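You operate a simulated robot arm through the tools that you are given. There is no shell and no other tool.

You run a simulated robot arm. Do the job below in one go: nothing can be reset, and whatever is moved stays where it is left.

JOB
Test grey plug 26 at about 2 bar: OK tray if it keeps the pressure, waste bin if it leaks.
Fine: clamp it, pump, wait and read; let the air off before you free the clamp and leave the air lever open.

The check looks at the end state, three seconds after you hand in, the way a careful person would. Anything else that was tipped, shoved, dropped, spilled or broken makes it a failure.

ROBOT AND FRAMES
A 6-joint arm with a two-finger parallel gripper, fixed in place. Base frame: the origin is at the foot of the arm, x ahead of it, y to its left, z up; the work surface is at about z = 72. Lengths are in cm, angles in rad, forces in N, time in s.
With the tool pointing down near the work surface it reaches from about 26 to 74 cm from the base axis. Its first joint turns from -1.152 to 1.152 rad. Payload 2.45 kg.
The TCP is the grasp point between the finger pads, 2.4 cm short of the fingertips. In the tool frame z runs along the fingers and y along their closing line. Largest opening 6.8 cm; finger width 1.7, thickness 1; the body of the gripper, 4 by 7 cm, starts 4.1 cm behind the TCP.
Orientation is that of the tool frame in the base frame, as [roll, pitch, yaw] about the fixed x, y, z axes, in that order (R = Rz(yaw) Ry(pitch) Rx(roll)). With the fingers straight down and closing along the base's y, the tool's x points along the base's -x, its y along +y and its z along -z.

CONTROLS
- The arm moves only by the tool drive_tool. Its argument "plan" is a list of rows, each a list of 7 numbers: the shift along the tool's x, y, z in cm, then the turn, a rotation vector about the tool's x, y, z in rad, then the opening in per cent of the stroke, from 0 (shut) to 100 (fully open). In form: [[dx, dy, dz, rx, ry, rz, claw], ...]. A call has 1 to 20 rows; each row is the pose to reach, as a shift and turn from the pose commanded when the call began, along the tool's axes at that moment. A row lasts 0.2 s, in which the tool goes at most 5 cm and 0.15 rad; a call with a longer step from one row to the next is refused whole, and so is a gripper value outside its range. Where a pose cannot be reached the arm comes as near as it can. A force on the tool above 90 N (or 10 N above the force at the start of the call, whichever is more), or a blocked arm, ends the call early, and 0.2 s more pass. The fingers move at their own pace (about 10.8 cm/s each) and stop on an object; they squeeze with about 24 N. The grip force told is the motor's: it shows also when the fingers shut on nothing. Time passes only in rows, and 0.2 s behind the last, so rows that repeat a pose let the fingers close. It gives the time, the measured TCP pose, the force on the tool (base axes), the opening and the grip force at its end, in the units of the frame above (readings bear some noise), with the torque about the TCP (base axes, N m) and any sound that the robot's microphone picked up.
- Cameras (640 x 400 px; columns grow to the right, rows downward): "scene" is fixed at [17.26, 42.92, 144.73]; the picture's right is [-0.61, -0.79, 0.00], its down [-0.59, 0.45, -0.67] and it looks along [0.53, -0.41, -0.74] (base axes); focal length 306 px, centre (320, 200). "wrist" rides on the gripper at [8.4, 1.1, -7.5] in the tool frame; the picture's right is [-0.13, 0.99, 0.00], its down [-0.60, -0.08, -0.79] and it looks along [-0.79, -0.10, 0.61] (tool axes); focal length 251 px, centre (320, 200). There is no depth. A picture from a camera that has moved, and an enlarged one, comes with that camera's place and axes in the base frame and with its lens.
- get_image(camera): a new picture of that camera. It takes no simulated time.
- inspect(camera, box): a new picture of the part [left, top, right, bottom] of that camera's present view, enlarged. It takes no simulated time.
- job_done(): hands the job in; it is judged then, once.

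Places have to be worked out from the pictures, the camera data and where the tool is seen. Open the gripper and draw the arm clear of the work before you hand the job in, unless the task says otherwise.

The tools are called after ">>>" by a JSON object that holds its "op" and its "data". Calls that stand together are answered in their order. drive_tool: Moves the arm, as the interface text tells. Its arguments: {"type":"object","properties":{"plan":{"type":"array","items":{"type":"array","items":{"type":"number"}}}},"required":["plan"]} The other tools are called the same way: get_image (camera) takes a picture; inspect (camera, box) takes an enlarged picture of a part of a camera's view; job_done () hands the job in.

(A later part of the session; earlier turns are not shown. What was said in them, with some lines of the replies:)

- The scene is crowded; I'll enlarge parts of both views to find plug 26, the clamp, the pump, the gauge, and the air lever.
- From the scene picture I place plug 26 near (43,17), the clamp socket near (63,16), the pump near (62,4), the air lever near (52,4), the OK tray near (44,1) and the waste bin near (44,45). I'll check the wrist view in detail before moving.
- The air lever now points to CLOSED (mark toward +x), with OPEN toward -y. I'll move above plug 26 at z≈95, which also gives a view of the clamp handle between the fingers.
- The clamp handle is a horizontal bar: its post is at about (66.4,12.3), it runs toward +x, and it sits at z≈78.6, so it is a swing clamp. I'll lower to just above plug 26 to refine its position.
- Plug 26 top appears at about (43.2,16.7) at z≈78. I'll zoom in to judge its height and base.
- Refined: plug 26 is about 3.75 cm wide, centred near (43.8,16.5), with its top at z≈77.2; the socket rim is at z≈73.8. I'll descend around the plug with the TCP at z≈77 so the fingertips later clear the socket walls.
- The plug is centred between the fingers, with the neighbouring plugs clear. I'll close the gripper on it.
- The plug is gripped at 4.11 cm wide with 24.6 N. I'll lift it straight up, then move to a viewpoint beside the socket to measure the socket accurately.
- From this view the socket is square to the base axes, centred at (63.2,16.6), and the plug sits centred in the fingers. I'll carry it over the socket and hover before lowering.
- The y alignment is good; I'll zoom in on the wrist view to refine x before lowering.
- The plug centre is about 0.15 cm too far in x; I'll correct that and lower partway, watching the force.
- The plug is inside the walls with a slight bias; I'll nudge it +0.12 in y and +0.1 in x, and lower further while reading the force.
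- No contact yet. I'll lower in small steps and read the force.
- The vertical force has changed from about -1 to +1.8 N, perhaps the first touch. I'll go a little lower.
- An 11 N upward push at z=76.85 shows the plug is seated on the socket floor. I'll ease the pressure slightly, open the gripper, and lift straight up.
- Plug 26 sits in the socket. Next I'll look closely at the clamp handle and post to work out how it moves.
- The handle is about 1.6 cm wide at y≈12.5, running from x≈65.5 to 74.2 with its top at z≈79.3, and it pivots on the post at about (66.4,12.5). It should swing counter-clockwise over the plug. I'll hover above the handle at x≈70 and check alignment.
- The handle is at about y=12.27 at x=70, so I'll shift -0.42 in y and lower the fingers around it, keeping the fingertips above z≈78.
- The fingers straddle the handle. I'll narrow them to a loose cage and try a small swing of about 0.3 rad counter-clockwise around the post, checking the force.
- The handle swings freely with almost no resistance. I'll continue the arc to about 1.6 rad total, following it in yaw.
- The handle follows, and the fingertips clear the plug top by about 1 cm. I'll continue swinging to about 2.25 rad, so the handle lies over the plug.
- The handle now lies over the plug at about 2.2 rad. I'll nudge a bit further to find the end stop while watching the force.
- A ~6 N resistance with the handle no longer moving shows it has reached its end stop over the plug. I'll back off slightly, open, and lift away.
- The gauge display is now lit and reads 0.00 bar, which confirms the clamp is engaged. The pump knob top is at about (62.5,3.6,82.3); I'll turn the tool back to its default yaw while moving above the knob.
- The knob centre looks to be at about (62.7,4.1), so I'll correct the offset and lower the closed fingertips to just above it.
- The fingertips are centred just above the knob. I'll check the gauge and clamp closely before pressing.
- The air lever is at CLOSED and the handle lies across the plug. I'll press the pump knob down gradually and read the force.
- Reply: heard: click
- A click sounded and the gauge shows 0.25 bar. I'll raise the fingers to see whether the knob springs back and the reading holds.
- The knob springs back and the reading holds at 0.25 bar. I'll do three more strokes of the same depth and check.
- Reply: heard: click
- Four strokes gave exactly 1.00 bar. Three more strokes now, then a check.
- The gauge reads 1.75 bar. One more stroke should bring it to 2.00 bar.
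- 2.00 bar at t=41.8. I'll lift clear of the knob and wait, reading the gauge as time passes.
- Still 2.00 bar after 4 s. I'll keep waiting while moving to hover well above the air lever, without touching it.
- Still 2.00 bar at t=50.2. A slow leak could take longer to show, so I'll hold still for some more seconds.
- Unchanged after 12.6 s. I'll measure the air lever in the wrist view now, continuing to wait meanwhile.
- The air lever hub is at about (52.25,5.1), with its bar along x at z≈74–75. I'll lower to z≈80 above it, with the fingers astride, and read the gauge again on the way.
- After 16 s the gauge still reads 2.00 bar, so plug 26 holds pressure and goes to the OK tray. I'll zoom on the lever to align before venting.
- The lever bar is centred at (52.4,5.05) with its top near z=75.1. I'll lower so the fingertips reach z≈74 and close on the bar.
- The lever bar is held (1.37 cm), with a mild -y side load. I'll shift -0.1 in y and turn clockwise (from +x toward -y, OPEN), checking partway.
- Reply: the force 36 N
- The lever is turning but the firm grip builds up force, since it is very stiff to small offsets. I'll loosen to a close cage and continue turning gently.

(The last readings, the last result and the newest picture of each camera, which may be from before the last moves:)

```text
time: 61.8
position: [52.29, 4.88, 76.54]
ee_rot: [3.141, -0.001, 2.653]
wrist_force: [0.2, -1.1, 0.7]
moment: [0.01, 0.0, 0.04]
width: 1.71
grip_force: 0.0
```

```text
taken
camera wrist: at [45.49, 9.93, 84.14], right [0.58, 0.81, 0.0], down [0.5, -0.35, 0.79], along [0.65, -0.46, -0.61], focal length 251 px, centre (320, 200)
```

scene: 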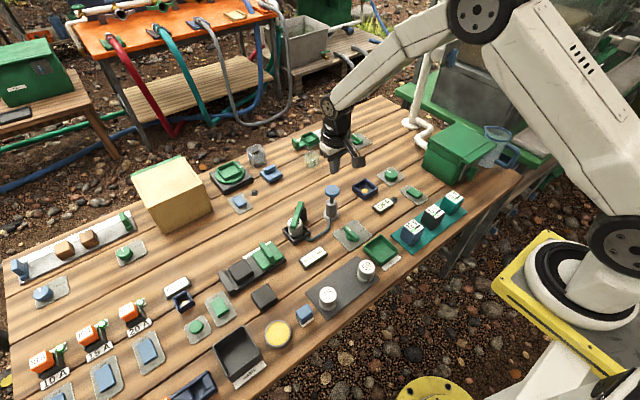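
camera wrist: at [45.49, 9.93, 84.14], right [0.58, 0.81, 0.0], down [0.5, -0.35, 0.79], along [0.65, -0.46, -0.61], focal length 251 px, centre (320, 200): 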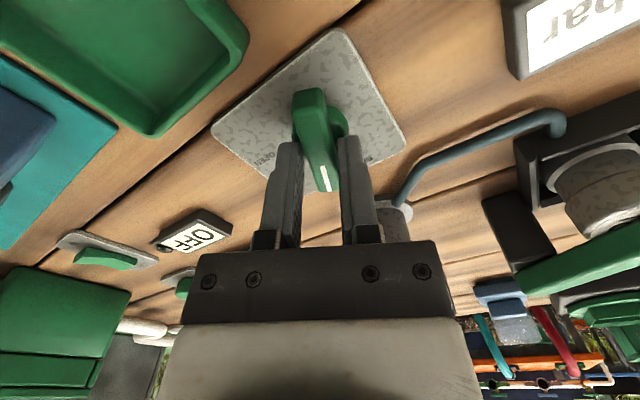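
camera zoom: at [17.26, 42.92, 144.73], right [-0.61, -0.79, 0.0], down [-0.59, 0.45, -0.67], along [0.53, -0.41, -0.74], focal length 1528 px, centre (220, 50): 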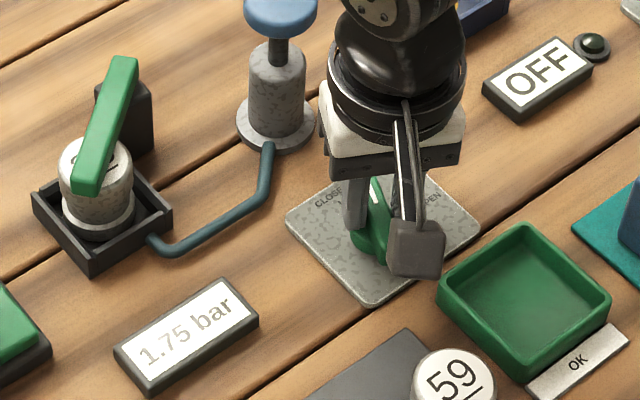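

The pressure is already falling (1.75 bar) and forces are near zero. I'll turn the rest of the way to OPEN, about 90° total plus the cage play.

>>> {"op": "drive_tool", "data": {"plan": [[0, 0, 0, 0, 0, 0.13, 25], [0, 0, 0, 0, 0, 0.26, 25], [0, 0, 0, 0, 0, 0.39, 25], [0, 0, 0, 0, 0, 0.52, 25], [0, 0, 0, 0, 0, 0.65, 25], [0, 0, 0, 0, 0, 0.78, 25], [0, 0, 0, 0, 0, 0.91, 25], [0, 0, 0, 0, 0, 1.04, 25], [0, 0, 0, 0, 0, 1.04, 25]]}}

>>> {"op": "inspect", "data": {"camera": "scene", "box": [290, 190, 390, 270]}}

>>> {"op": "get_image", "data": {"camera": "wrist"}}

```text
time: 63.8
position: [52.36, 4.94, 76.59]
ee_rot: [-3.141, 0.001, 1.607]
wrist_force: [-2.1, 0.6, -0.3]
moment: [0.02, 0.03, -0.04]
width: 1.81
grip_force: 0.7
```

```text
5.00 times, centred on (340, 230) of scene
camera zoom: at [17.26, 42.92, 144.73], right [-0.61, -0.79, 0.0], down [-0.59, 0.45, -0.67], along [0.53, -0.41, -0.74], focal length 1528 px, centre (220, 50)
```

zoom: 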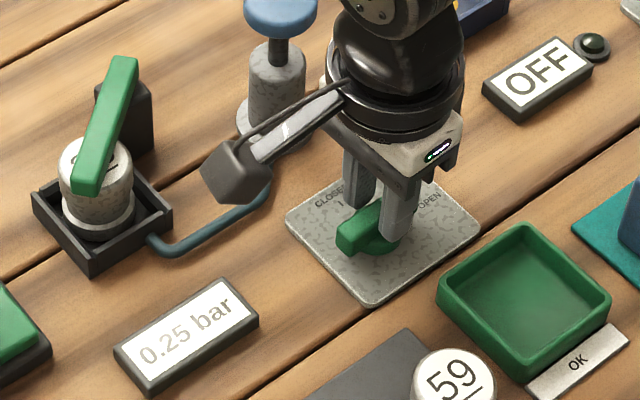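

```text
taken
camera wrist: at [53.23, 13.48, 84.22], right [1.0, -0.09, 0.0], down [-0.06, -0.61, 0.79], along [-0.07, -0.79, -0.61], focal length 251 px, centre (320, 200)
```

wrist: 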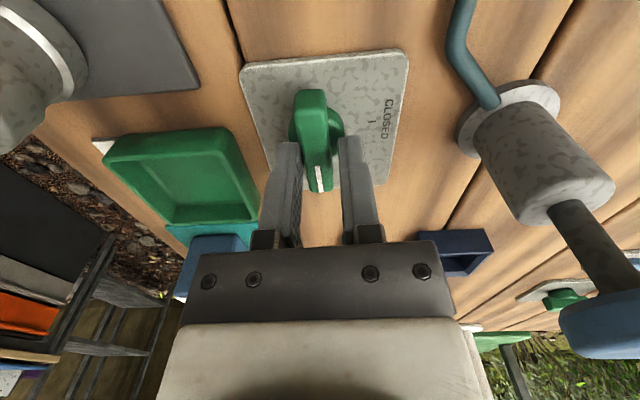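

The gauge is at 0.25 bar and dropping, and the lever is almost at OPEN. I'll turn slightly further to bring it to its stop.

>>> {"op": "drive_tool", "data": {"plan": [[0, 0, 0, 0, 0, 0.06, 25], [0, 0, 0, 0, 0, 0.12, 25], [0, 0, 0, 0, 0, 0.12, 25]]}}

>>> {"op": "inspect", "data": {"camera": "wrist", "box": [220, 30, 420, 200]}}

>>> {"op": "inspect", "data": {"camera": "scene", "box": [290, 190, 390, 270]}}

```text
time: 64.6
position: [52.43, 4.97, 76.67]
ee_rot: [3.141, -0.002, 1.488]
wrist_force: [-2.2, -1.0, 0.3]
moment: [-0.05, 0.05, 0.01]
width: 1.88
grip_force: 1.2
```

```text
2.35 times, centred on (320, 115) of wrist
camera zoom: at [54.24, 13.24, 84.16], right [0.98, -0.21, 0.0], down [-0.13, -0.6, 0.79], along [-0.17, -0.78, -0.61], focal length 592 px, centre (320, 400)
```

zoom: 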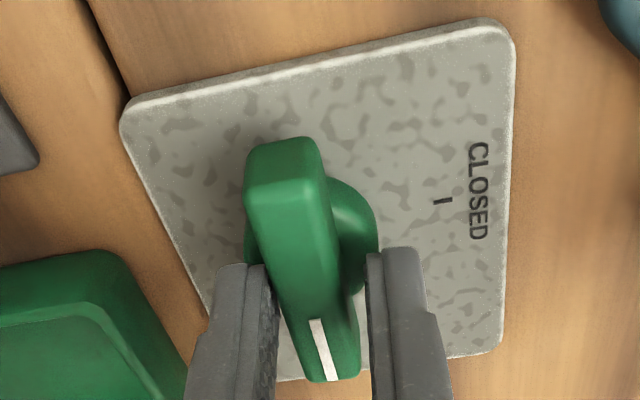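

```text
5.00 times, centred on (340, 230) of scene
camera zoom: at [17.25, 42.92, 144.74], right [-0.61, -0.79, 0.0], down [-0.59, 0.45, -0.67], along [0.53, -0.41, -0.74], focal length 1528 px, centre (220, 50)
```

zoom: 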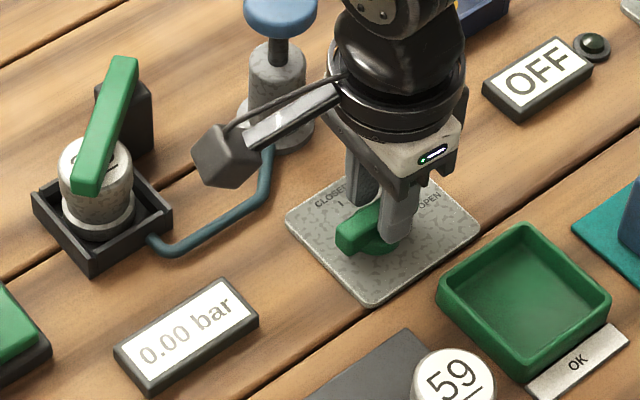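

The gauge reads 0.00 bar and the lever points straight at OPEN (-y), at its stop. I'll relieve the contact, open, lift clear, and turn back toward the default yaw.

>>> {"op": "drive_tool", "data": {"plan": [[0, 0, 0, 0, 0, -0.08, 28], [0, 0, 0, 0, 0, -0.08, 45], [0, 0, 0, 0, 0, -0.08, 45], [0, 0, -1.5, 0, 0, -0.08, 45], [0, 0, -4, 0, 0, -0.08, 45], [0, 0, -8, 0, 0, -0.08, 45], [0, 0, -12, 0, 0, -0.21, 45], [0, 0, -13, 0, 0, -0.34, 45], [0, 0, -13, 0, 0, -0.48, 45], [0, 0, -13, 0, 0, -0.62, 45], [0, 0, -13, 0, 0, -0.76, 45], [0, 0, -13, 0, 0, -0.9, 45], [0, 0, -13, 0, 0, -1.04, 45], [0, 0, -13, 0, 0, -1.18, 45], [0, 0, -13, 0, 0, -1.32, 45], [0, 0, -13, 0, 0, -1.46, 45], [0, 0, -13, 0, 0, -1.6, 45], [0, 0, -13, 0, 0, -1.653, 45], [0, 0, -13, 0, 0, -1.653, 45]]}}

>>> {"op": "get_image", "data": {"camera": "wrist"}}

>>> {"op": "inspect", "data": {"camera": "scene", "box": [280, 170, 400, 270]}}

```text
time: 68.6
position: [52.33, 5.02, 89.54]
ee_rot: [3.141, -0.001, -3.136]
wrist_force: [0.3, -0.2, -0.4]
moment: [-0.04, -0.02, -0.01]
width: 3.05
grip_force: 0.2
```

```text
taken
camera wrist: at [44.03, 6.14, 97.18], right [0.12, 0.99, 0.0], down [0.6, -0.08, 0.79], along [0.79, -0.1, -0.61], focal length 251 px, centre (320, 200)
```

wrist: 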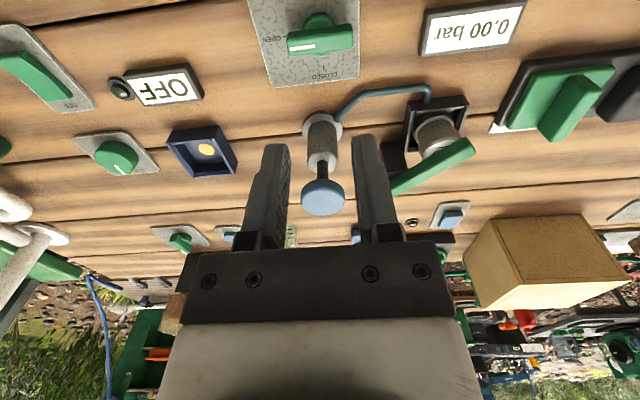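

```text
4.00 times, centred on (340, 220) of scene
camera zoom: at [17.26, 42.92, 144.73], right [-0.61, -0.79, 0.0], down [-0.59, 0.45, -0.67], along [0.53, -0.41, -0.74], focal length 1223 px, centre (240, 120)
```

zoom: 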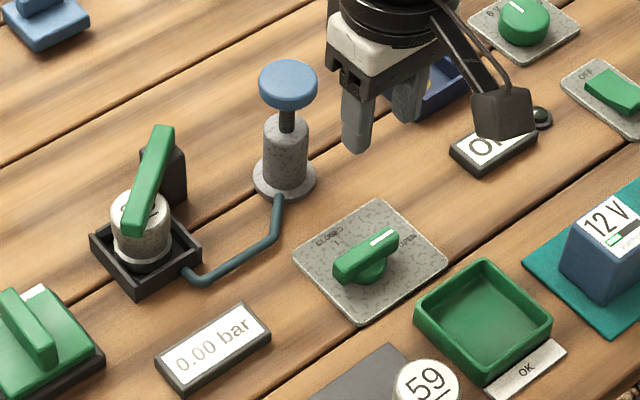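

The lever is at OPEN and the gauge shows 0.00 bar. Now I'll move over the clamp handle, turning to line up with it (about 2.2 rad).

>>> {"op": "drive_tool", "data": {"plan": [[-0.74, 0.64, 0, 0, 0, -0.1375, 50], [-1.49, 1.29, 0, 0, 0, -0.275, 50], [-2.23, 1.93, 0, 0, 0, -0.4125, 50], [-2.97, 2.57, 0, 0, 0, -0.55, 50], [-3.72, 3.22, 0, 0, 0, -0.6875, 50], [-4.46, 3.86, 0, 0, 0, -0.825, 50], [-5.2, 4.5, 0, 0, 0, -0.9625, 50], [-5.95, 5.15, 0, 0, 0, -1.1, 50], [-6.69, 5.79, 0, 0, 0, -1.2375, 50], [-7.43, 6.43, 0, 0, 0, -1.375, 50], [-8.17, 7.07, 0, 0, 0, -1.5125, 50], [-8.92, 7.72, 0, 0, 0, -1.65, 50], [-9.66, 8.36, 0, 0, 0, -1.7875, 50], [-10.4, 9, 0, 0, 0, -1.925, 50], [-11.15, 9.65, 0, 0, 0, -2.0625, 50], [-11.89, 10.29, 0, 0, 0, -2.2, 50], [-11.89, 10.29, 0, 0, 0, -2.2, 50], [-11.89, 10.29, 0, 0, 0, -2.2, 50]]}}

>>> {"op": "get_image", "data": {"camera": "wrist"}}

>>> {"op": "inspect", "data": {"camera": "scene", "box": [270, 170, 350, 250]}}

```text
time: 72.4
position: [64.29, 15.33, 89.58]
ee_rot: [-3.141, 0.0, -0.938]
wrist_force: [0.5, -0.2, -0.3]
moment: [0.03, -0.03, 0.01]
width: 3.4
grip_force: 0.0
```

```text
taken
camera wrist: at [68.46, 8.02, 97.17], right [-0.88, -0.48, 0.0], down [-0.29, 0.53, 0.79], along [-0.38, 0.69, -0.61], focal length 251 px, centre (320, 200)
```

wrist: 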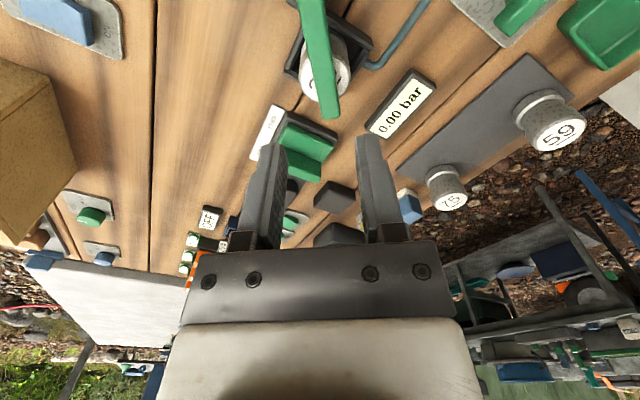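

```text
5.00 times, centred on (310, 210) of scene
camera zoom: at [17.26, 42.92, 144.73], right [-0.61, -0.79, 0.0], down [-0.59, 0.45, -0.67], along [0.53, -0.41, -0.74], focal length 1528 px, centre (370, 150)
```

zoom: 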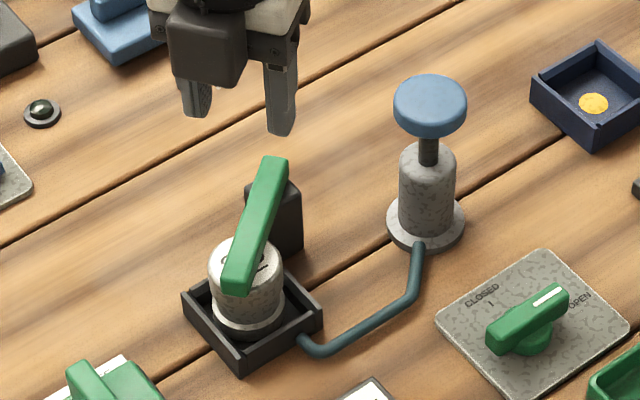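

The tool is lined up with the handle. I'll lower around it to the same height as before (TCP z≈80.5) and narrow to the cage.

>>> {"op": "drive_tool", "data": {"plan": [[0, 0, 2.5, 0, 0, 0, 50], [0, 0, 5, 0, 0, 0, 50], [0, 0, 7.5, 0, 0, 0, 50], [0, 0, 9, 0, 0, 0, 50], [0, 0, 9, 0, 0, 0, 50], [0, 0, 9, 0, 0, 0, 38], [0, 0, 9, 0, 0, 0, 38]]}}

>>> {"op": "get_image", "data": {"camera": "wrist"}}

>>> {"op": "inspect", "data": {"camera": "scene", "box": [270, 170, 350, 250]}}

```text
time: 74.0
position: [64.49, 15.14, 80.72]
ee_rot: [3.141, 0.0, -0.938]
wrist_force: [0.3, 0.4, -0.1]
moment: [0.01, -0.02, -0.01]
width: 2.58
grip_force: 0.0
```

```text
taken
camera wrist: at [68.58, 7.79, 88.31], right [-0.88, -0.48, 0.0], down [-0.29, 0.53, 0.79], along [-0.38, 0.69, -0.61], focal length 251 px, centre (320, 200)
```

wrist: 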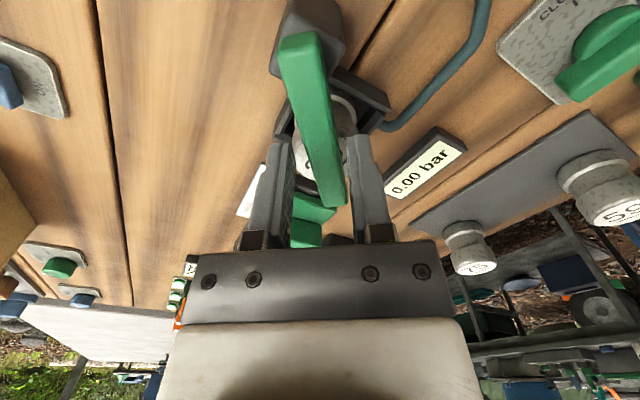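

```text
5.00 times, centred on (310, 210) of scene
camera zoom: at [17.26, 42.92, 144.73], right [-0.61, -0.79, 0.0], down [-0.59, 0.45, -0.67], along [0.53, -0.41, -0.74], focal length 1528 px, centre (370, 150)
```

zoom: 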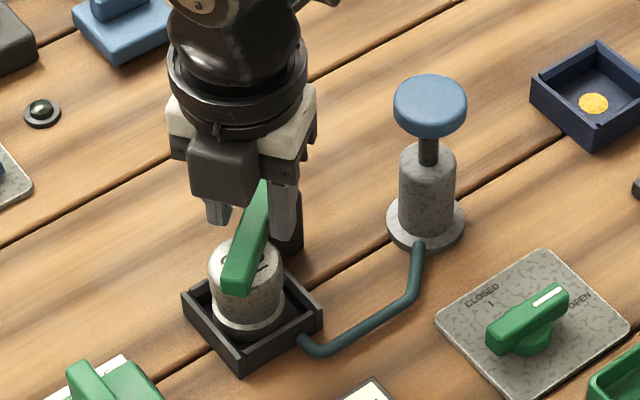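

The handle is caged. I'll swing it clockwise back toward its open position, first about 1.3 rad.

>>> {"op": "drive_tool", "data": {"plan": [[0.029, -0.441, 0, 0, 0, 0.13, 38], [0.114, -0.874, 0, 0, 0, 0.26, 38], [0.256, -1.293, 0, 0, 0, 0.39, 38], [0.449, -1.689, 0, 0, 0, 0.52, 38], [0.693, -2.058, 0, 0, 0, 0.65, 38], [0.983, -2.391, 0, 0, 0, 0.78, 38], [1.313, -2.684, 0, 0, 0, 0.91, 38], [1.679, -2.932, 0, 0, 0, 1.04, 38], [2.073, -3.131, 0, 0, 0, 1.17, 38], [2.491, -3.276, 0, 0, 0, 1.3, 38], [2.491, -3.276, 0, 0, 0, 1.3, 38]]}}

>>> {"op": "get_image", "data": {"camera": "wrist"}}

>>> {"op": "inspect", "data": {"camera": "scene", "box": [270, 170, 350, 250]}}

```text
time: 76.4
position: [68.51, 15.15, 80.46]
ee_rot: [-3.14, 0.0, -2.241]
wrist_force: [0.3, 0.2, 0.5]
moment: [0.0, 0.02, 0.0]
width: 2.58
grip_force: 0.1
```

```text
taken
camera wrist: at [62.39, 9.32, 88.04], right [-0.7, 0.72, 0.0], down [0.44, 0.42, 0.79], along [0.57, 0.55, -0.61], focal length 251 px, centre (320, 200)
```

wrist: 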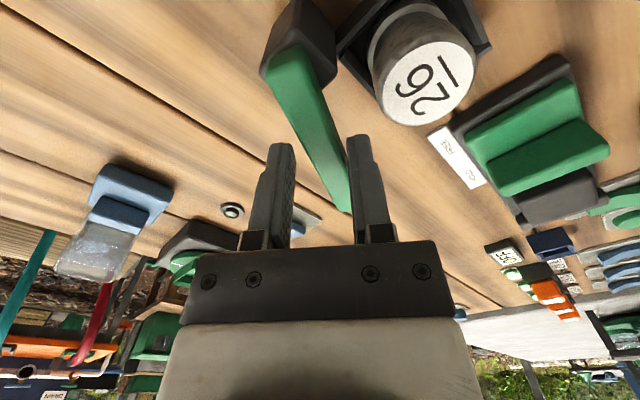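

```text
5.00 times, centred on (310, 210) of scene
camera zoom: at [17.26, 42.92, 144.73], right [-0.61, -0.79, 0.0], down [-0.59, 0.45, -0.67], along [0.53, -0.41, -0.74], focal length 1528 px, centre (370, 150)
```

zoom: 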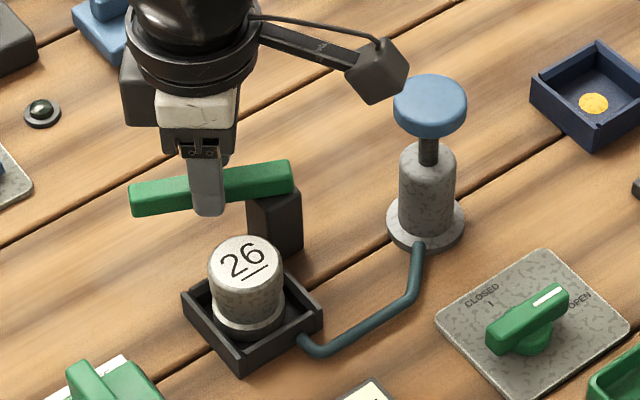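

The plug is free of the handle. I'll swing the handle the rest of the way to its original open position.

>>> {"op": "drive_tool", "data": {"plan": [[0.029, -0.446, 0, 0, 0, 0.13, 38], [0.116, -0.884, 0, 0, 0, 0.26, 38], [0.259, -1.308, 0, 0, 0, 0.39, 38], [0.455, -1.709, 0, 0, 0, 0.52, 38], [0.701, -2.082, 0, 0, 0, 0.65, 38], [0.995, -2.419, 0, 0, 0, 0.78, 38], [1.329, -2.716, 0, 0, 0, 0.91, 38], [1.581, -2.895, 0, 0, 0, 1.0, 38], [1.581, -2.895, 0, 0, 0, 1.0, 38]]}}

>>> {"op": "get_image", "data": {"camera": "wrist"}}

>>> {"op": "inspect", "data": {"camera": "scene", "box": [270, 170, 350, 250]}}

```text
time: 78.4
position: [69.69, 12.18, 80.57]
ee_rot: [-3.141, 0.0, 3.044]
wrist_force: [-0.1, -0.1, 0.0]
moment: [0.02, -0.01, -0.02]
width: 2.57
grip_force: 0.1
```

```text
taken
camera wrist: at [61.45, 14.22, 88.17], right [0.23, 0.97, 0.0], down [0.59, -0.14, 0.79], along [0.77, -0.18, -0.61], focal length 251 px, centre (320, 200)
```

wrist: 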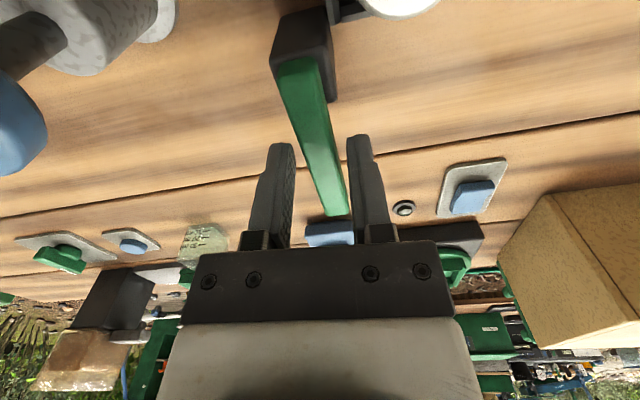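

```text
5.00 times, centred on (310, 210) of scene
camera zoom: at [17.26, 42.92, 144.73], right [-0.61, -0.79, 0.0], down [-0.59, 0.45, -0.67], along [0.53, -0.41, -0.74], focal length 1528 px, centre (370, 150)
```

zoom: 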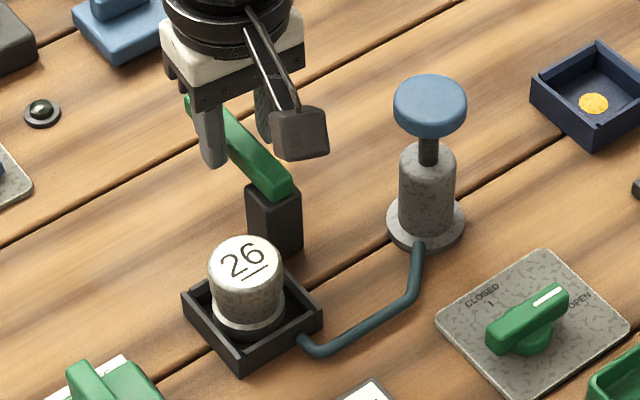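

The handle is back along +x, as it was at the start. I'll open slightly, lift off it, and square the tool up.

>>> {"op": "drive_tool", "data": {"plan": [[0, 0.1, 0, 0, 0, -0.05, 48], [0, 0.1, 0, 0, 0, -0.0976, 55], [0, 0.1, 0, 0, 0, -0.0976, 55], [0, 0.1, -2, 0, 0, -0.0976, 55], [0, 0.1, -5, 0, 0, -0.0976, 60], [0, 0.1, -8, 0, 0, -0.0976, 78], [0, 0.1, -8, 0, 0, -0.0976, 78]]}}

>>> {"op": "get_image", "data": {"camera": "wrist"}}

>>> {"op": "inspect", "data": {"camera": "scene", "box": [270, 170, 350, 250]}}

```text
time: 80.0
position: [69.53, 12.25, 88.45]
ee_rot: [-3.141, -0.001, -3.141]
wrist_force: [0.3, -0.5, 0.0]
moment: [0.03, 0.03, 0.01]
width: 5.29
grip_force: 0.0
```

```text
taken
camera wrist: at [61.22, 13.38, 96.08], right [0.13, 0.99, 0.0], down [0.6, -0.08, 0.79], along [0.79, -0.1, -0.61], focal length 251 px, centre (320, 200)
```

wrist: 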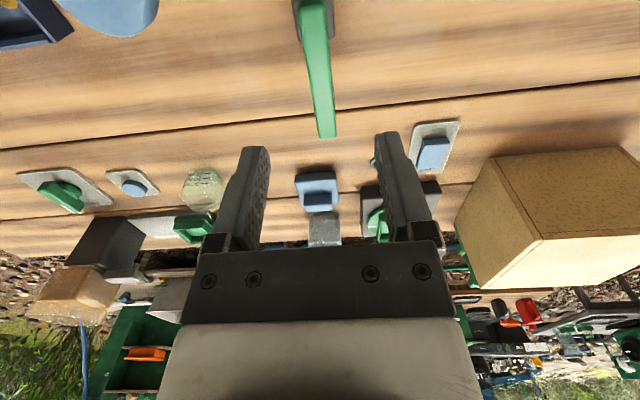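

```text
5.00 times, centred on (310, 210) of scene
camera zoom: at [17.26, 42.92, 144.73], right [-0.61, -0.79, 0.0], down [-0.59, 0.45, -0.67], along [0.53, -0.41, -0.74], focal length 1528 px, centre (370, 150)
```

zoom: 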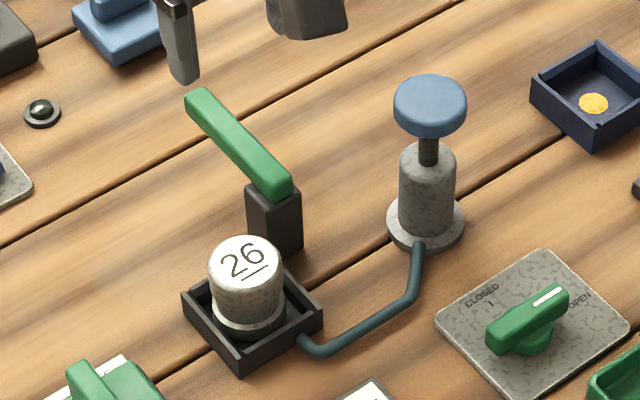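

The clamp is fully open. I'll return over plug 26 (about (63.2,16.6)) and check alignment before lowering.

>>> {"op": "drive_tool", "data": {"plan": [[2.1, 1.5, 0, 0, 0, 0, 80], [4.2, 3, 0, 0, 0, 0, 80], [6.27, 4.36, 0, 0, 0, 0, 80], [6.27, 4.36, 3, 0, 0, 0, 80], [6.27, 4.36, 3, 0, 0, 0, 80]]}}

>>> {"op": "get_image", "data": {"camera": "wrist"}}

>>> {"op": "inspect", "data": {"camera": "wrist", "box": [240, 0, 400, 130]}}

```text
time: 81.2
position: [63.46, 16.51, 85.35]
ee_rot: [3.141, 0.002, 3.141]
wrist_force: [0.3, 0.6, 0.5]
moment: [-0.02, -0.04, -0.02]
width: 5.43
grip_force: 0.0
```

```text
taken
camera wrist: at [55.14, 17.78, 92.95], right [0.13, 0.99, 0.0], down [0.6, -0.08, 0.79], along [0.79, -0.1, -0.61], focal length 251 px, centre (320, 200)
```

wrist: 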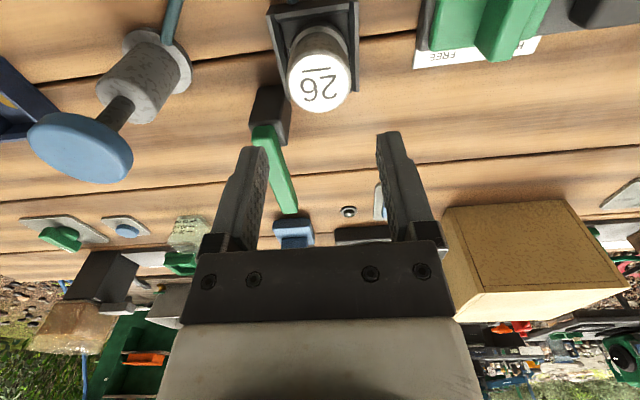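

```text
3.08 times, centred on (320, 65) of wrist
camera zoom: at [55.14, 17.78, 92.95], right [0.13, 0.99, 0.0], down [0.6, -0.08, 0.79], along [0.79, -0.1, -0.61], focal length 774 px, centre (320, 615)
```

zoom: 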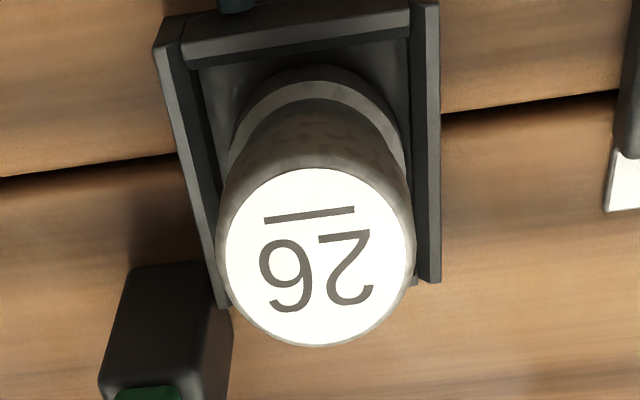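

The plug is at about (63.3,16.65); I'll correct x by 0.18, lower around it to TCP z≈77, and close.

>>> {"op": "drive_tool", "data": {"plan": [[0.18, 0, 2, 0, 0, 0, 80], [0.18, 0, 4, 0, 0, 0, 80], [0.18, 0, 6, 0, 0, 0, 80], [0.18, 0, 7.5, 0, 0, 0, 80], [0.18, 0, 8.3, 0, 0, 0, 80], [0.18, 0, 8.3, 0, 0, 0, 80]]}}

>>> {"op": "get_image", "data": {"camera": "wrist"}}

>>> {"op": "inspect", "data": {"camera": "scene", "box": [270, 190, 340, 250]}}

```text
time: 82.6
position: [63.22, 16.62, 77.33]
ee_rot: [3.141, 0.0, 3.142]
wrist_force: [-0.4, -0.1, -0.2]
moment: [0.01, -0.01, -0.01]
width: 5.46
grip_force: 0.1
```

```text
taken
camera wrist: at [54.88, 17.81, 84.91], right [0.13, 0.99, 0.0], down [0.6, -0.08, 0.79], along [0.79, -0.1, -0.61], focal length 251 px, centre (320, 200)
```

wrist: 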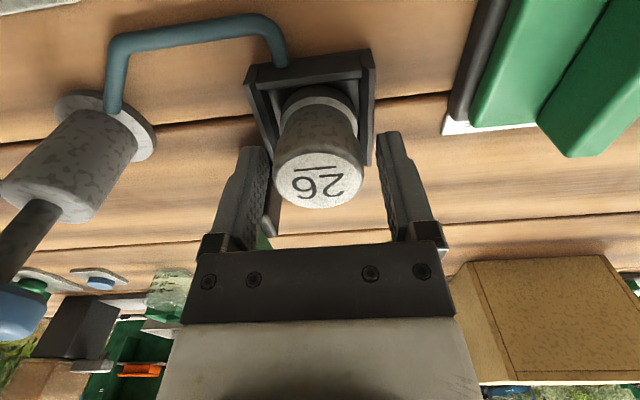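

```text
6.67 times, centred on (305, 220) of scene
camera zoom: at [17.26, 42.92, 144.73], right [-0.61, -0.79, 0.0], down [-0.59, 0.45, -0.67], along [0.53, -0.41, -0.74], focal length 2038 px, centre (420, 67)
```

zoom: 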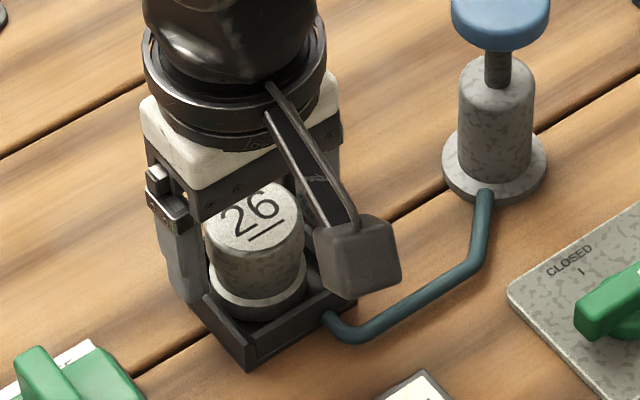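

The fingers are astride the plug at z=77.3. I'll lower another 0.35 cm and close on it.

>>> {"op": "drive_tool", "data": {"plan": [[0, 0, 0.2, 0, 0, 0, 80], [0, 0, 0.35, 0, 0, 0, 80], [0, 0, 0.35, 0, 0, 0, 65], [0, 0, 0.35, 0, 0, 0, 50], [0, 0, 0.35, 0, 0, 0, 0], [0, 0, 0.35, 0, 0, 0, 0]]}}

```text
time: 84.0
position: [63.25, 16.5, 76.87]
ee_rot: [3.141, 0.0, -3.14]
wrist_force: [0.1, 0.1, -0.3]
moment: [0.04, 0.05, 0.01]
width: 4.12
grip_force: 23.6
```

The plug is gripped (4.12 cm). I'll lift it straight out of the socket to z≈90.

>>> {"op": "drive_tool", "data": {"plan": [[0, 0, -0.5, 0, 0, 0, 0], [0, 0, -1.5, 0, 0, 0, 0], [0, 0, -3, 0, 0, 0, 0], [0, 0, -5, 0, 0, 0, 0], [0, 0, -8, 0, 0, 0, 0], [0, 0, -11, 0, 0, 0, 0], [0, 0, -14, 0, 0, 0, 0], [0, 0, -14, 0, 0, 0, 0]]}}

>>> {"op": "get_image", "data": {"camera": "wrist"}}

>>> {"op": "inspect", "data": {"camera": "scene", "box": [270, 160, 410, 290]}}

```text
time: 85.8
position: [63.01, 16.47, 91.2]
ee_rot: [3.141, 0.0, -3.141]
wrist_force: [-0.7, -1.4, -1.9]
moment: [-0.02, 0.0, -0.01]
width: 4.1
grip_force: 23.9
```

```text
taken
camera wrist: at [54.67, 17.73, 98.78], right [0.13, 0.99, 0.0], down [0.6, -0.08, 0.79], along [0.79, -0.1, -0.61], focal length 251 px, centre (320, 200)
```

wrist: 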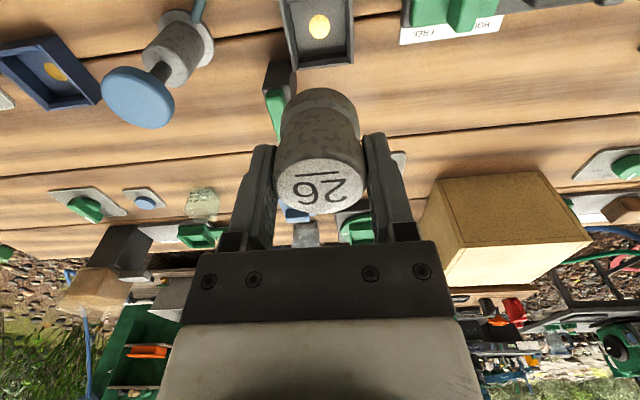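

```text
3.08 times, centred on (340, 225) of scene
camera zoom: at [17.26, 42.92, 144.73], right [-0.61, -0.79, 0.0], down [-0.59, 0.45, -0.67], along [0.53, -0.41, -0.74], focal length 940 px, centre (258, 123)
```

zoom: 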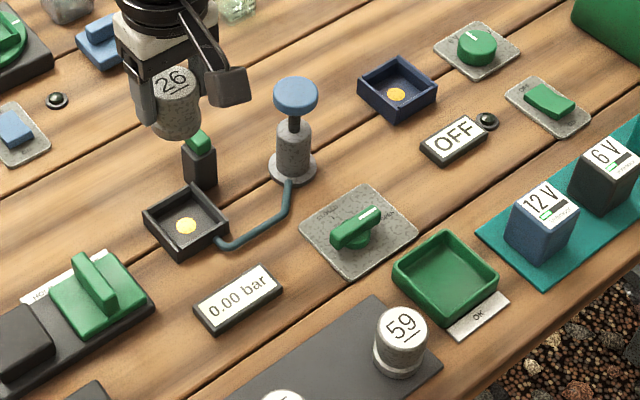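

The plug is out and held. I'll carry it toward the OK tray, first to a viewpoint beside it at about (44,9) to measure the tray.

>>> {"op": "drive_tool", "data": {"plan": [[2, -0.8, 0, 0, 0, 0, 0], [5, -2, 0, 0, 0, 0, 0], [8.5, -3.4, 0, 0, 0, 0, 0], [12, -4.7, 0, 0, 0, 0, 0], [15, -6, 0, 0, 0, 0, 0], [17.5, -7, 0, 0, 0, 0, 0], [19, -7.5, 0, 0, 0, 0, 0], [19, -7.5, 0, 0, 0, 0, 0], [19, -7.5, 0, 0, 0, 0, 0]]}}

>>> {"op": "get_image", "data": {"camera": "wrist"}}

>>> {"op": "inspect", "data": {"camera": "wrist", "box": [160, 0, 320, 110]}}

```text
time: 87.8
position: [44.43, 9.14, 90.82]
ee_rot: [3.141, -0.001, 3.142]
wrist_force: [-0.9, -1.4, -1.6]
moment: [-0.01, 0.03, 0.03]
width: 4.12
grip_force: 24.2
```

```text
taken
camera wrist: at [36.11, 10.3, 98.48], right [0.13, 0.99, 0.0], down [0.6, -0.08, 0.79], along [0.79, -0.1, -0.61], focal length 251 px, centre (320, 200)
```

wrist: 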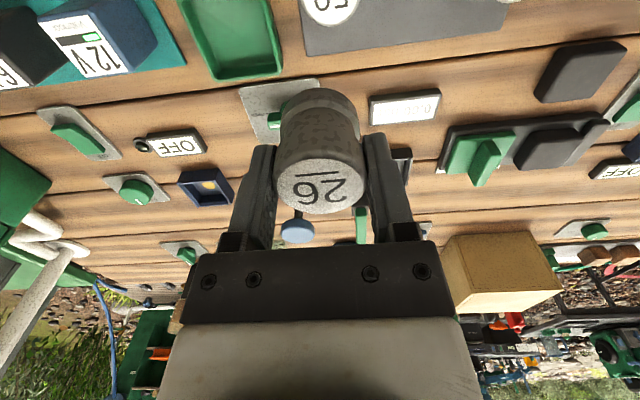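

```text
3.64 times, centred on (240, 55) of wrist
camera zoom: at [36.11, 10.3, 98.48], right [0.13, 0.99, 0.0], down [0.6, -0.08, 0.79], along [0.79, -0.1, -0.61], focal length 914 px, centre (611, 727)
```

zoom: 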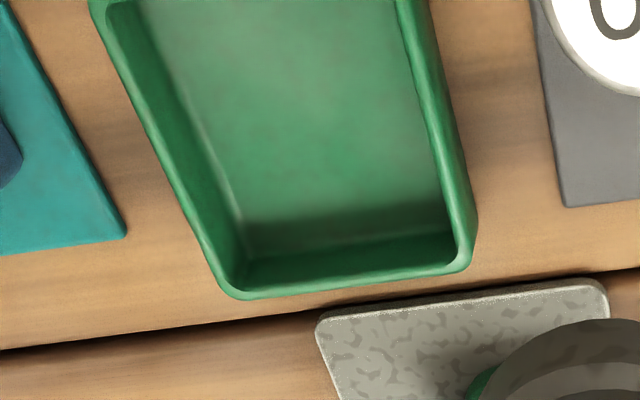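

The tray spans about x 40.5–46.8 and y -1.1–5.3, so its centre is near (43.6,2.1). I'll zoom in to estimate the rim height so the fingertips don't strike it.

>>> {"op": "inspect", "data": {"camera": "scene", "box": [360, 225, 410, 275]}}

>>> {"op": "inspect", "data": {"camera": "wrist", "box": [170, 0, 300, 90]}}

```text
8.00 times, centred on (385, 250) of scene
camera zoom: at [17.26, 42.92, 144.73], right [-0.61, -0.79, 0.0], down [-0.59, 0.45, -0.67], along [0.53, -0.41, -0.74], focal length 2445 px, centre (-200, -200)
```

zoom: 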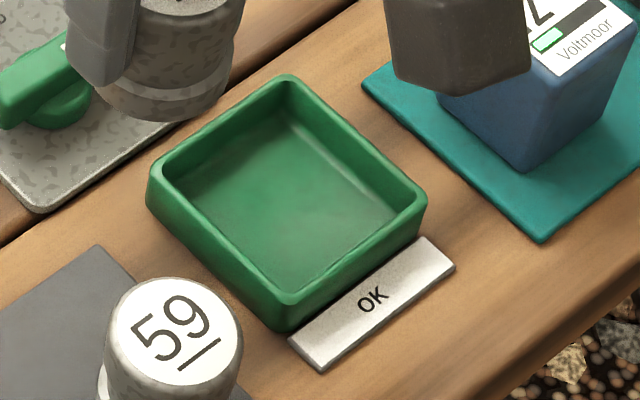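

```text
4.44 times, centred on (235, 45) of wrist
camera zoom: at [36.11, 10.3, 98.48], right [0.13, 0.99, 0.0], down [0.6, -0.08, 0.79], along [0.79, -0.1, -0.61], focal length 1118 px, centre (698, 889)
```

zoom: 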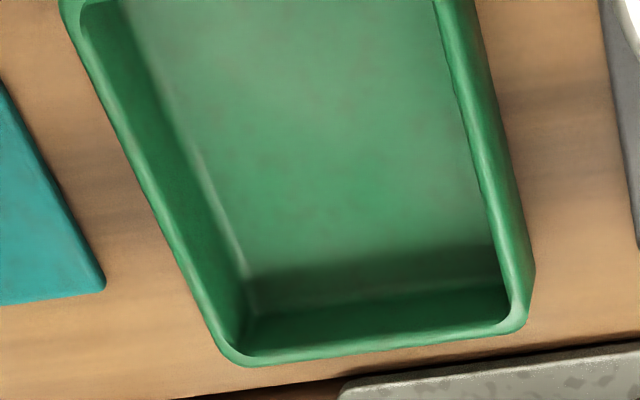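

The rim is near z≈74.3, so with the fingertips about 2.2 cm above the plug's bottom it should just fit. I'll move over the tray centre and lower partway to check.

>>> {"op": "drive_tool", "data": {"plan": [[0.3, -2.2, 0, 0, 0, 0, 0], [0.6, -4.6, 0, 0, 0, 0, 0], [0.86, -7.05, 0, 0, 0, 0, 0], [0.86, -7.05, 3, 0, 0, 0, 0], [0.86, -7.05, 6, 0, 0, 0, 0], [0.86, -7.05, 9, 0, 0, 0, 0], [0.86, -7.05, 10, 0, 0, 0, 0], [0.86, -7.05, 10, 0, 0, 0, 0]]}}

>>> {"op": "get_image", "data": {"camera": "wrist"}}

>>> {"op": "inspect", "data": {"camera": "scene", "box": [350, 215, 420, 285]}}

```text
time: 89.6
position: [43.41, 2.02, 81.05]
ee_rot: [3.141, -0.001, -3.142]
wrist_force: [0.3, 0.3, -0.6]
moment: [-0.01, 0.02, 0.02]
width: 4.11
grip_force: 23.8
```

```text
taken
camera wrist: at [35.08, 3.09, 88.63], right [0.13, 0.99, 0.0], down [0.6, -0.08, 0.79], along [0.79, -0.1, -0.61], focal length 251 px, centre (320, 200)
```

wrist: 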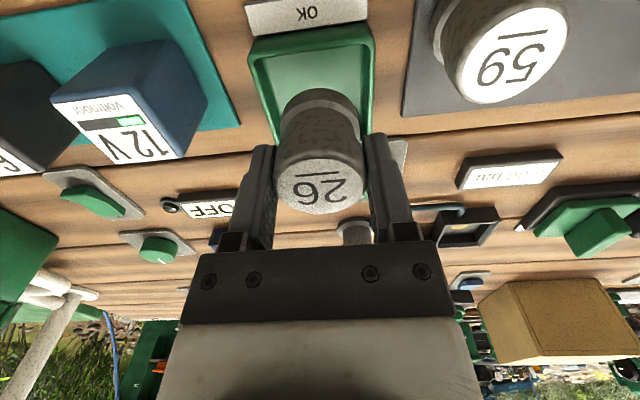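

```text
5.71 times, centred on (385, 250) of scene
camera zoom: at [17.26, 42.92, 144.73], right [-0.61, -0.79, 0.0], down [-0.59, 0.45, -0.67], along [0.53, -0.41, -0.74], focal length 1747 px, centre (-51, -86)
```

zoom: 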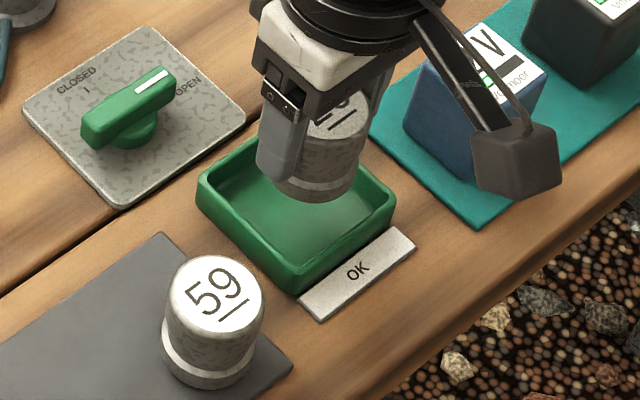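

The plug is centred over the tray to within about 0.1 cm. I'll lower it in, slowing near the floor.

>>> {"op": "drive_tool", "data": {"plan": [[0, 0, 1, 0, 0, 0, 0], [0, 0, 2, 0, 0, 0, 0], [0, 0, 2.8, 0, 0, 0, 0], [0, 0, 3.3, 0, 0, 0, 0], [0, 0, 3.5, 0, 0, 0, 0], [0, 0, 3.5, 0, 0, 0, 0]]}}

>>> {"op": "inspect", "data": {"camera": "scene", "box": [350, 215, 420, 285]}}

>>> {"op": "get_image", "data": {"camera": "wrist"}}

```text
time: 91.0
position: [43.48, 1.95, 77.38]
ee_rot: [3.14, -0.001, 3.14]
wrist_force: [0.1, -0.2, -0.5]
moment: [0.01, 0.01, 0.02]
width: 4.08
grip_force: 23.4
```

```text
5.71 times, centred on (385, 250) of scene
camera zoom: at [17.26, 42.92, 144.73], right [-0.61, -0.79, 0.0], down [-0.59, 0.45, -0.67], along [0.53, -0.41, -0.74], focal length 1747 px, centre (-51, -86)
```

zoom: 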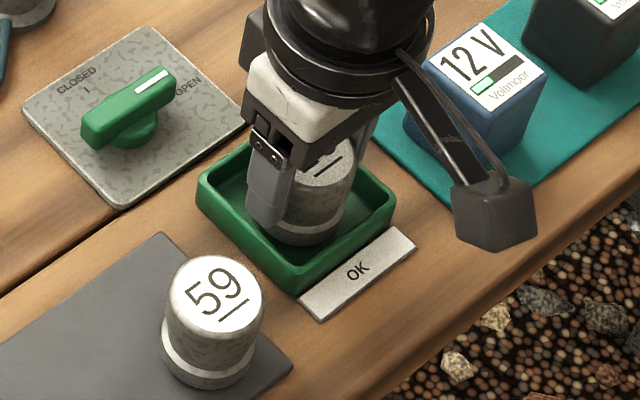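

```text
taken
camera wrist: at [35.07, 3.13, 85.04], right [0.13, 0.99, 0.0], down [0.6, -0.08, 0.79], along [0.79, -0.1, -0.61], focal length 251 px, centre (320, 200)
```

wrist: 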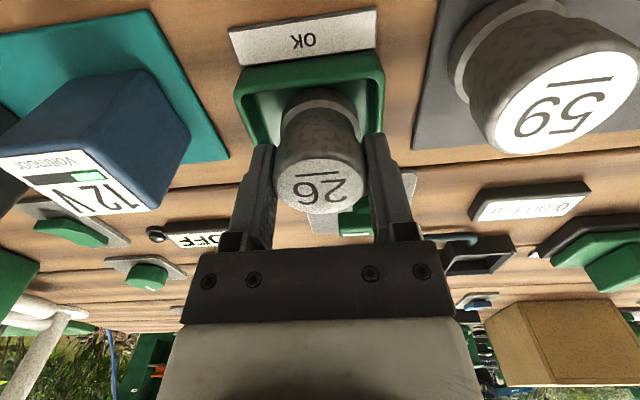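

No contact yet at z=77.4; I'll continue in small steps.

>>> {"op": "drive_tool", "data": {"plan": [[0, 0, 0.1, 0, 0, 0, 0], [0, 0, 0.2, 0, 0, 0, 0], [0, 0, 0.2, 0, 0, 0, 0]]}}

>>> {"op": "inspect", "data": {"camera": "wrist", "box": [220, 30, 420, 220]}}

```text
time: 91.8
position: [43.33, 1.84, 77.17]
ee_rot: [-3.141, -0.001, -3.141]
wrist_force: [-0.2, -0.1, -1.0]
moment: [0.0, -0.04, -0.02]
width: 4.11
grip_force: 23.9
```

```text
2.11 times, centred on (320, 125) of wrist
camera zoom: at [35.03, 3.17, 84.8], right [0.13, 0.99, 0.0], down [0.6, -0.08, 0.79], along [0.79, -0.1, -0.61], focal length 529 px, centre (320, 358)
```

zoom: 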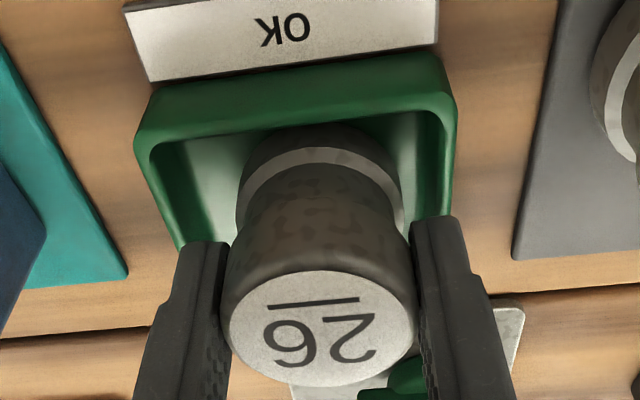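

>>> {"op": "drive_tool", "data": {"plan": [[0, 0, 0.1, 0, 0, 0, 0], [0, 0, 0.15, 0, 0, 0, 0], [0, 0, 0.15, 0, 0, 0, 0]]}}

```text
time: 92.6
position: [43.35, 1.92, 77.1]
ee_rot: [3.14, 0.001, -3.141]
wrist_force: [0.0, 0.7, -1.1]
moment: [0.02, 0.01, -0.01]
width: 4.06
grip_force: 24.2
```

Still free; another small step down.

>>> {"op": "drive_tool", "data": {"plan": [[0, 0, 0.1, 0, 0, 0, 0], [0, 0, 0.15, 0, 0, 0, 0], [0, 0, 0.15, 0, 0, 0, 0]]}}

>>> {"op": "inspect", "data": {"camera": "scene", "box": [360, 220, 410, 270]}}

```text
time: 93.4
position: [43.29, 2.04, 76.88]
ee_rot: [-3.141, 0.001, -3.141]
wrist_force: [-1.4, -0.6, 6.1]
moment: [-0.06, 0.1, 0.02]
width: 4.1
grip_force: 24.2
```

```text
8.00 times, centred on (385, 245) of scene
camera zoom: at [17.25, 42.92, 144.74], right [-0.61, -0.79, 0.0], down [-0.59, 0.45, -0.67], along [0.53, -0.41, -0.74], focal length 2445 px, centre (-200, -160)
```

zoom: 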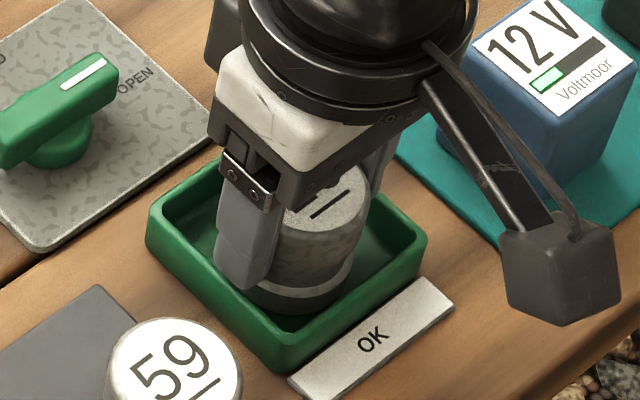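

A 6 N push at z=76.88 shows the plug is resting on the tray floor. I'll open just a little to release it, lift a bit, then open more and rise clear.

>>> {"op": "drive_tool", "data": {"plan": [[0, 0, -0.05, 0, 0, 0, 64], [0, 0, -0.05, 0, 0, 0, 68], [0, 0, -0.05, 0, 0, 0, 68], [0, 0, -0.6, 0, 0, 0, 68], [0, 0, -1.2, 0, 0, 0, 72], [0, 0, -2.5, 0, 0, 0, 72], [0, 0, -5, 0, 0, 0, 72], [0, 0, -9, 0, 0, 0, 72], [0, 0, -13, 0, 0, 0, 72], [0, 0, -13, 0, 0, 0, 72]]}}

>>> {"op": "get_image", "data": {"camera": "wrist"}}

>>> {"op": "inspect", "data": {"camera": "scene", "box": [340, 200, 420, 280]}}

```text
time: 95.6
position: [43.47, 1.77, 90.02]
ee_rot: [-3.141, 0.0, -3.139]
wrist_force: [-0.3, -0.1, -0.8]
moment: [0.01, 0.01, -0.04]
width: 4.9
grip_force: 0.0
```

```text
taken
camera wrist: at [35.1, 3.06, 97.64], right [0.13, 0.99, 0.0], down [0.6, -0.08, 0.79], along [0.79, -0.1, -0.61], focal length 251 px, centre (320, 200)
```

wrist: 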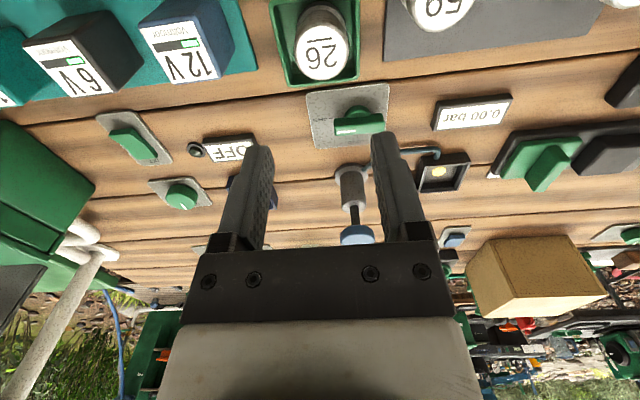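

```text
5.00 times, centred on (380, 240) of scene
camera zoom: at [17.26, 42.92, 144.73], right [-0.61, -0.79, 0.0], down [-0.59, 0.45, -0.67], along [0.53, -0.41, -0.74], focal length 1528 px, centre (20, 0)
```

zoom: 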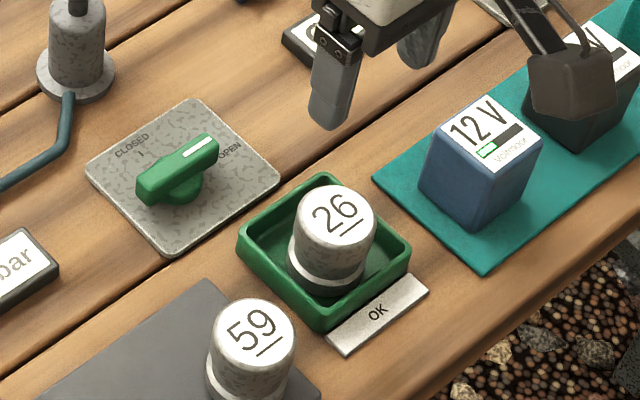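

Plug 26 stands upright in the OK tray, the air lever is at OPEN and the clamp is free. I'll raise the arm well clear with the gripper open and do a final check.

>>> {"op": "drive_tool", "data": {"plan": [[0, 0, -4, 0, 0, 0, 80], [0, 0, -8, 0, 0, 0, 90], [0, -0.5, -12, 0, 0, 0, 100], [0, -1, -16, 0, 0, 0, 100], [0, -1.5, -20, 0, 0, 0, 100], [0, -1.5, -20, 0, 0, 0, 100], [0, -1.5, -20, 0, 0, 0, 100]]}}

>>> {"op": "get_image", "data": {"camera": "scene"}}

>>> {"op": "inspect", "data": {"camera": "scene", "box": [270, 170, 420, 300]}}

>>> {"op": "get_image", "data": {"camera": "wrist"}}

```text
time: 97.2
position: [43.26, 0.81, 109.87]
ee_rot: [3.141, -0.002, -3.141]
wrist_force: [-0.8, 1.2, 0.3]
moment: [-0.01, 0.0, 0.02]
width: 6.79
grip_force: 0.1
```

```text
taken
```

scene: 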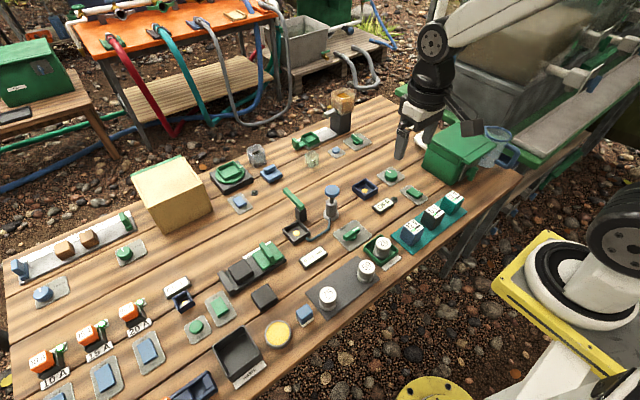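

```text
3.08 times, centred on (345, 235) of scene
camera zoom: at [17.26, 42.92, 144.73], right [-0.61, -0.79, 0.0], down [-0.59, 0.45, -0.67], along [0.53, -0.41, -0.74], focal length 940 px, centre (243, 92)
```

zoom: 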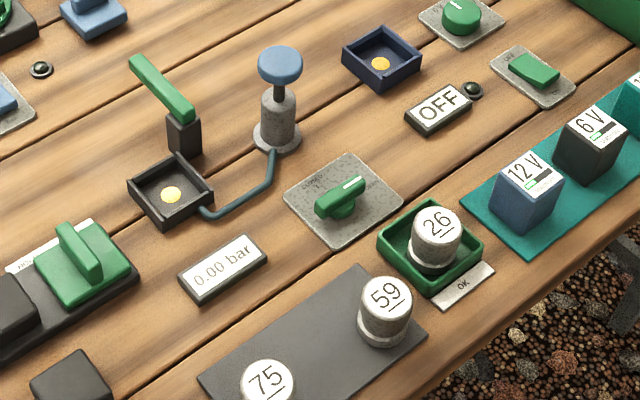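

```text
taken
camera wrist: at [34.96, 1.96, 117.57], right [0.13, 0.99, 0.0], down [0.6, -0.08, 0.79], along [0.79, -0.1, -0.61], focal length 251 px, centre (320, 200)
```

wrist: 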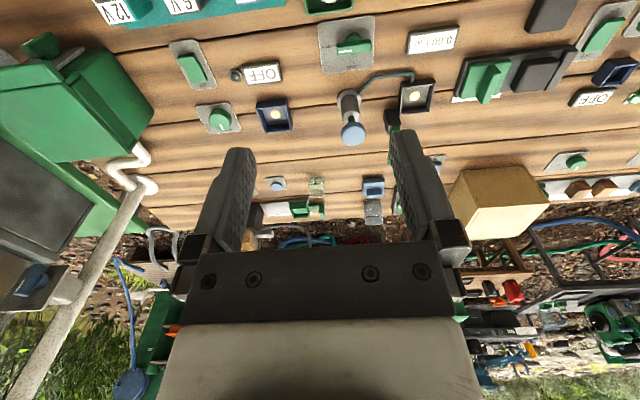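

The final view shows plug 26 upright in the OK tray, having held 2.00 bar for over 16 s. The gauge is at 0.00, the clamp handle is back in its open position, the air lever is at OPEN, nothing else has moved, and the arm is clear. I'm handing the job in.

>>> {"op": "job_done", "data": {}}

```text
The job is handed in.
```

Plug 26 passed the test and is standing upright in the OK tray. I pumped it to 2.00 bar, and the gauge still read 2.00 bar after about 16 seconds, so it isn't leaking.

I let the air off to 0.00 bar before freeing the clamp. The clamp handle is back in its starting position and the air lever is at OPEN. The final pictures show nothing else moved or tipped, and the arm is clear with its gripper open.
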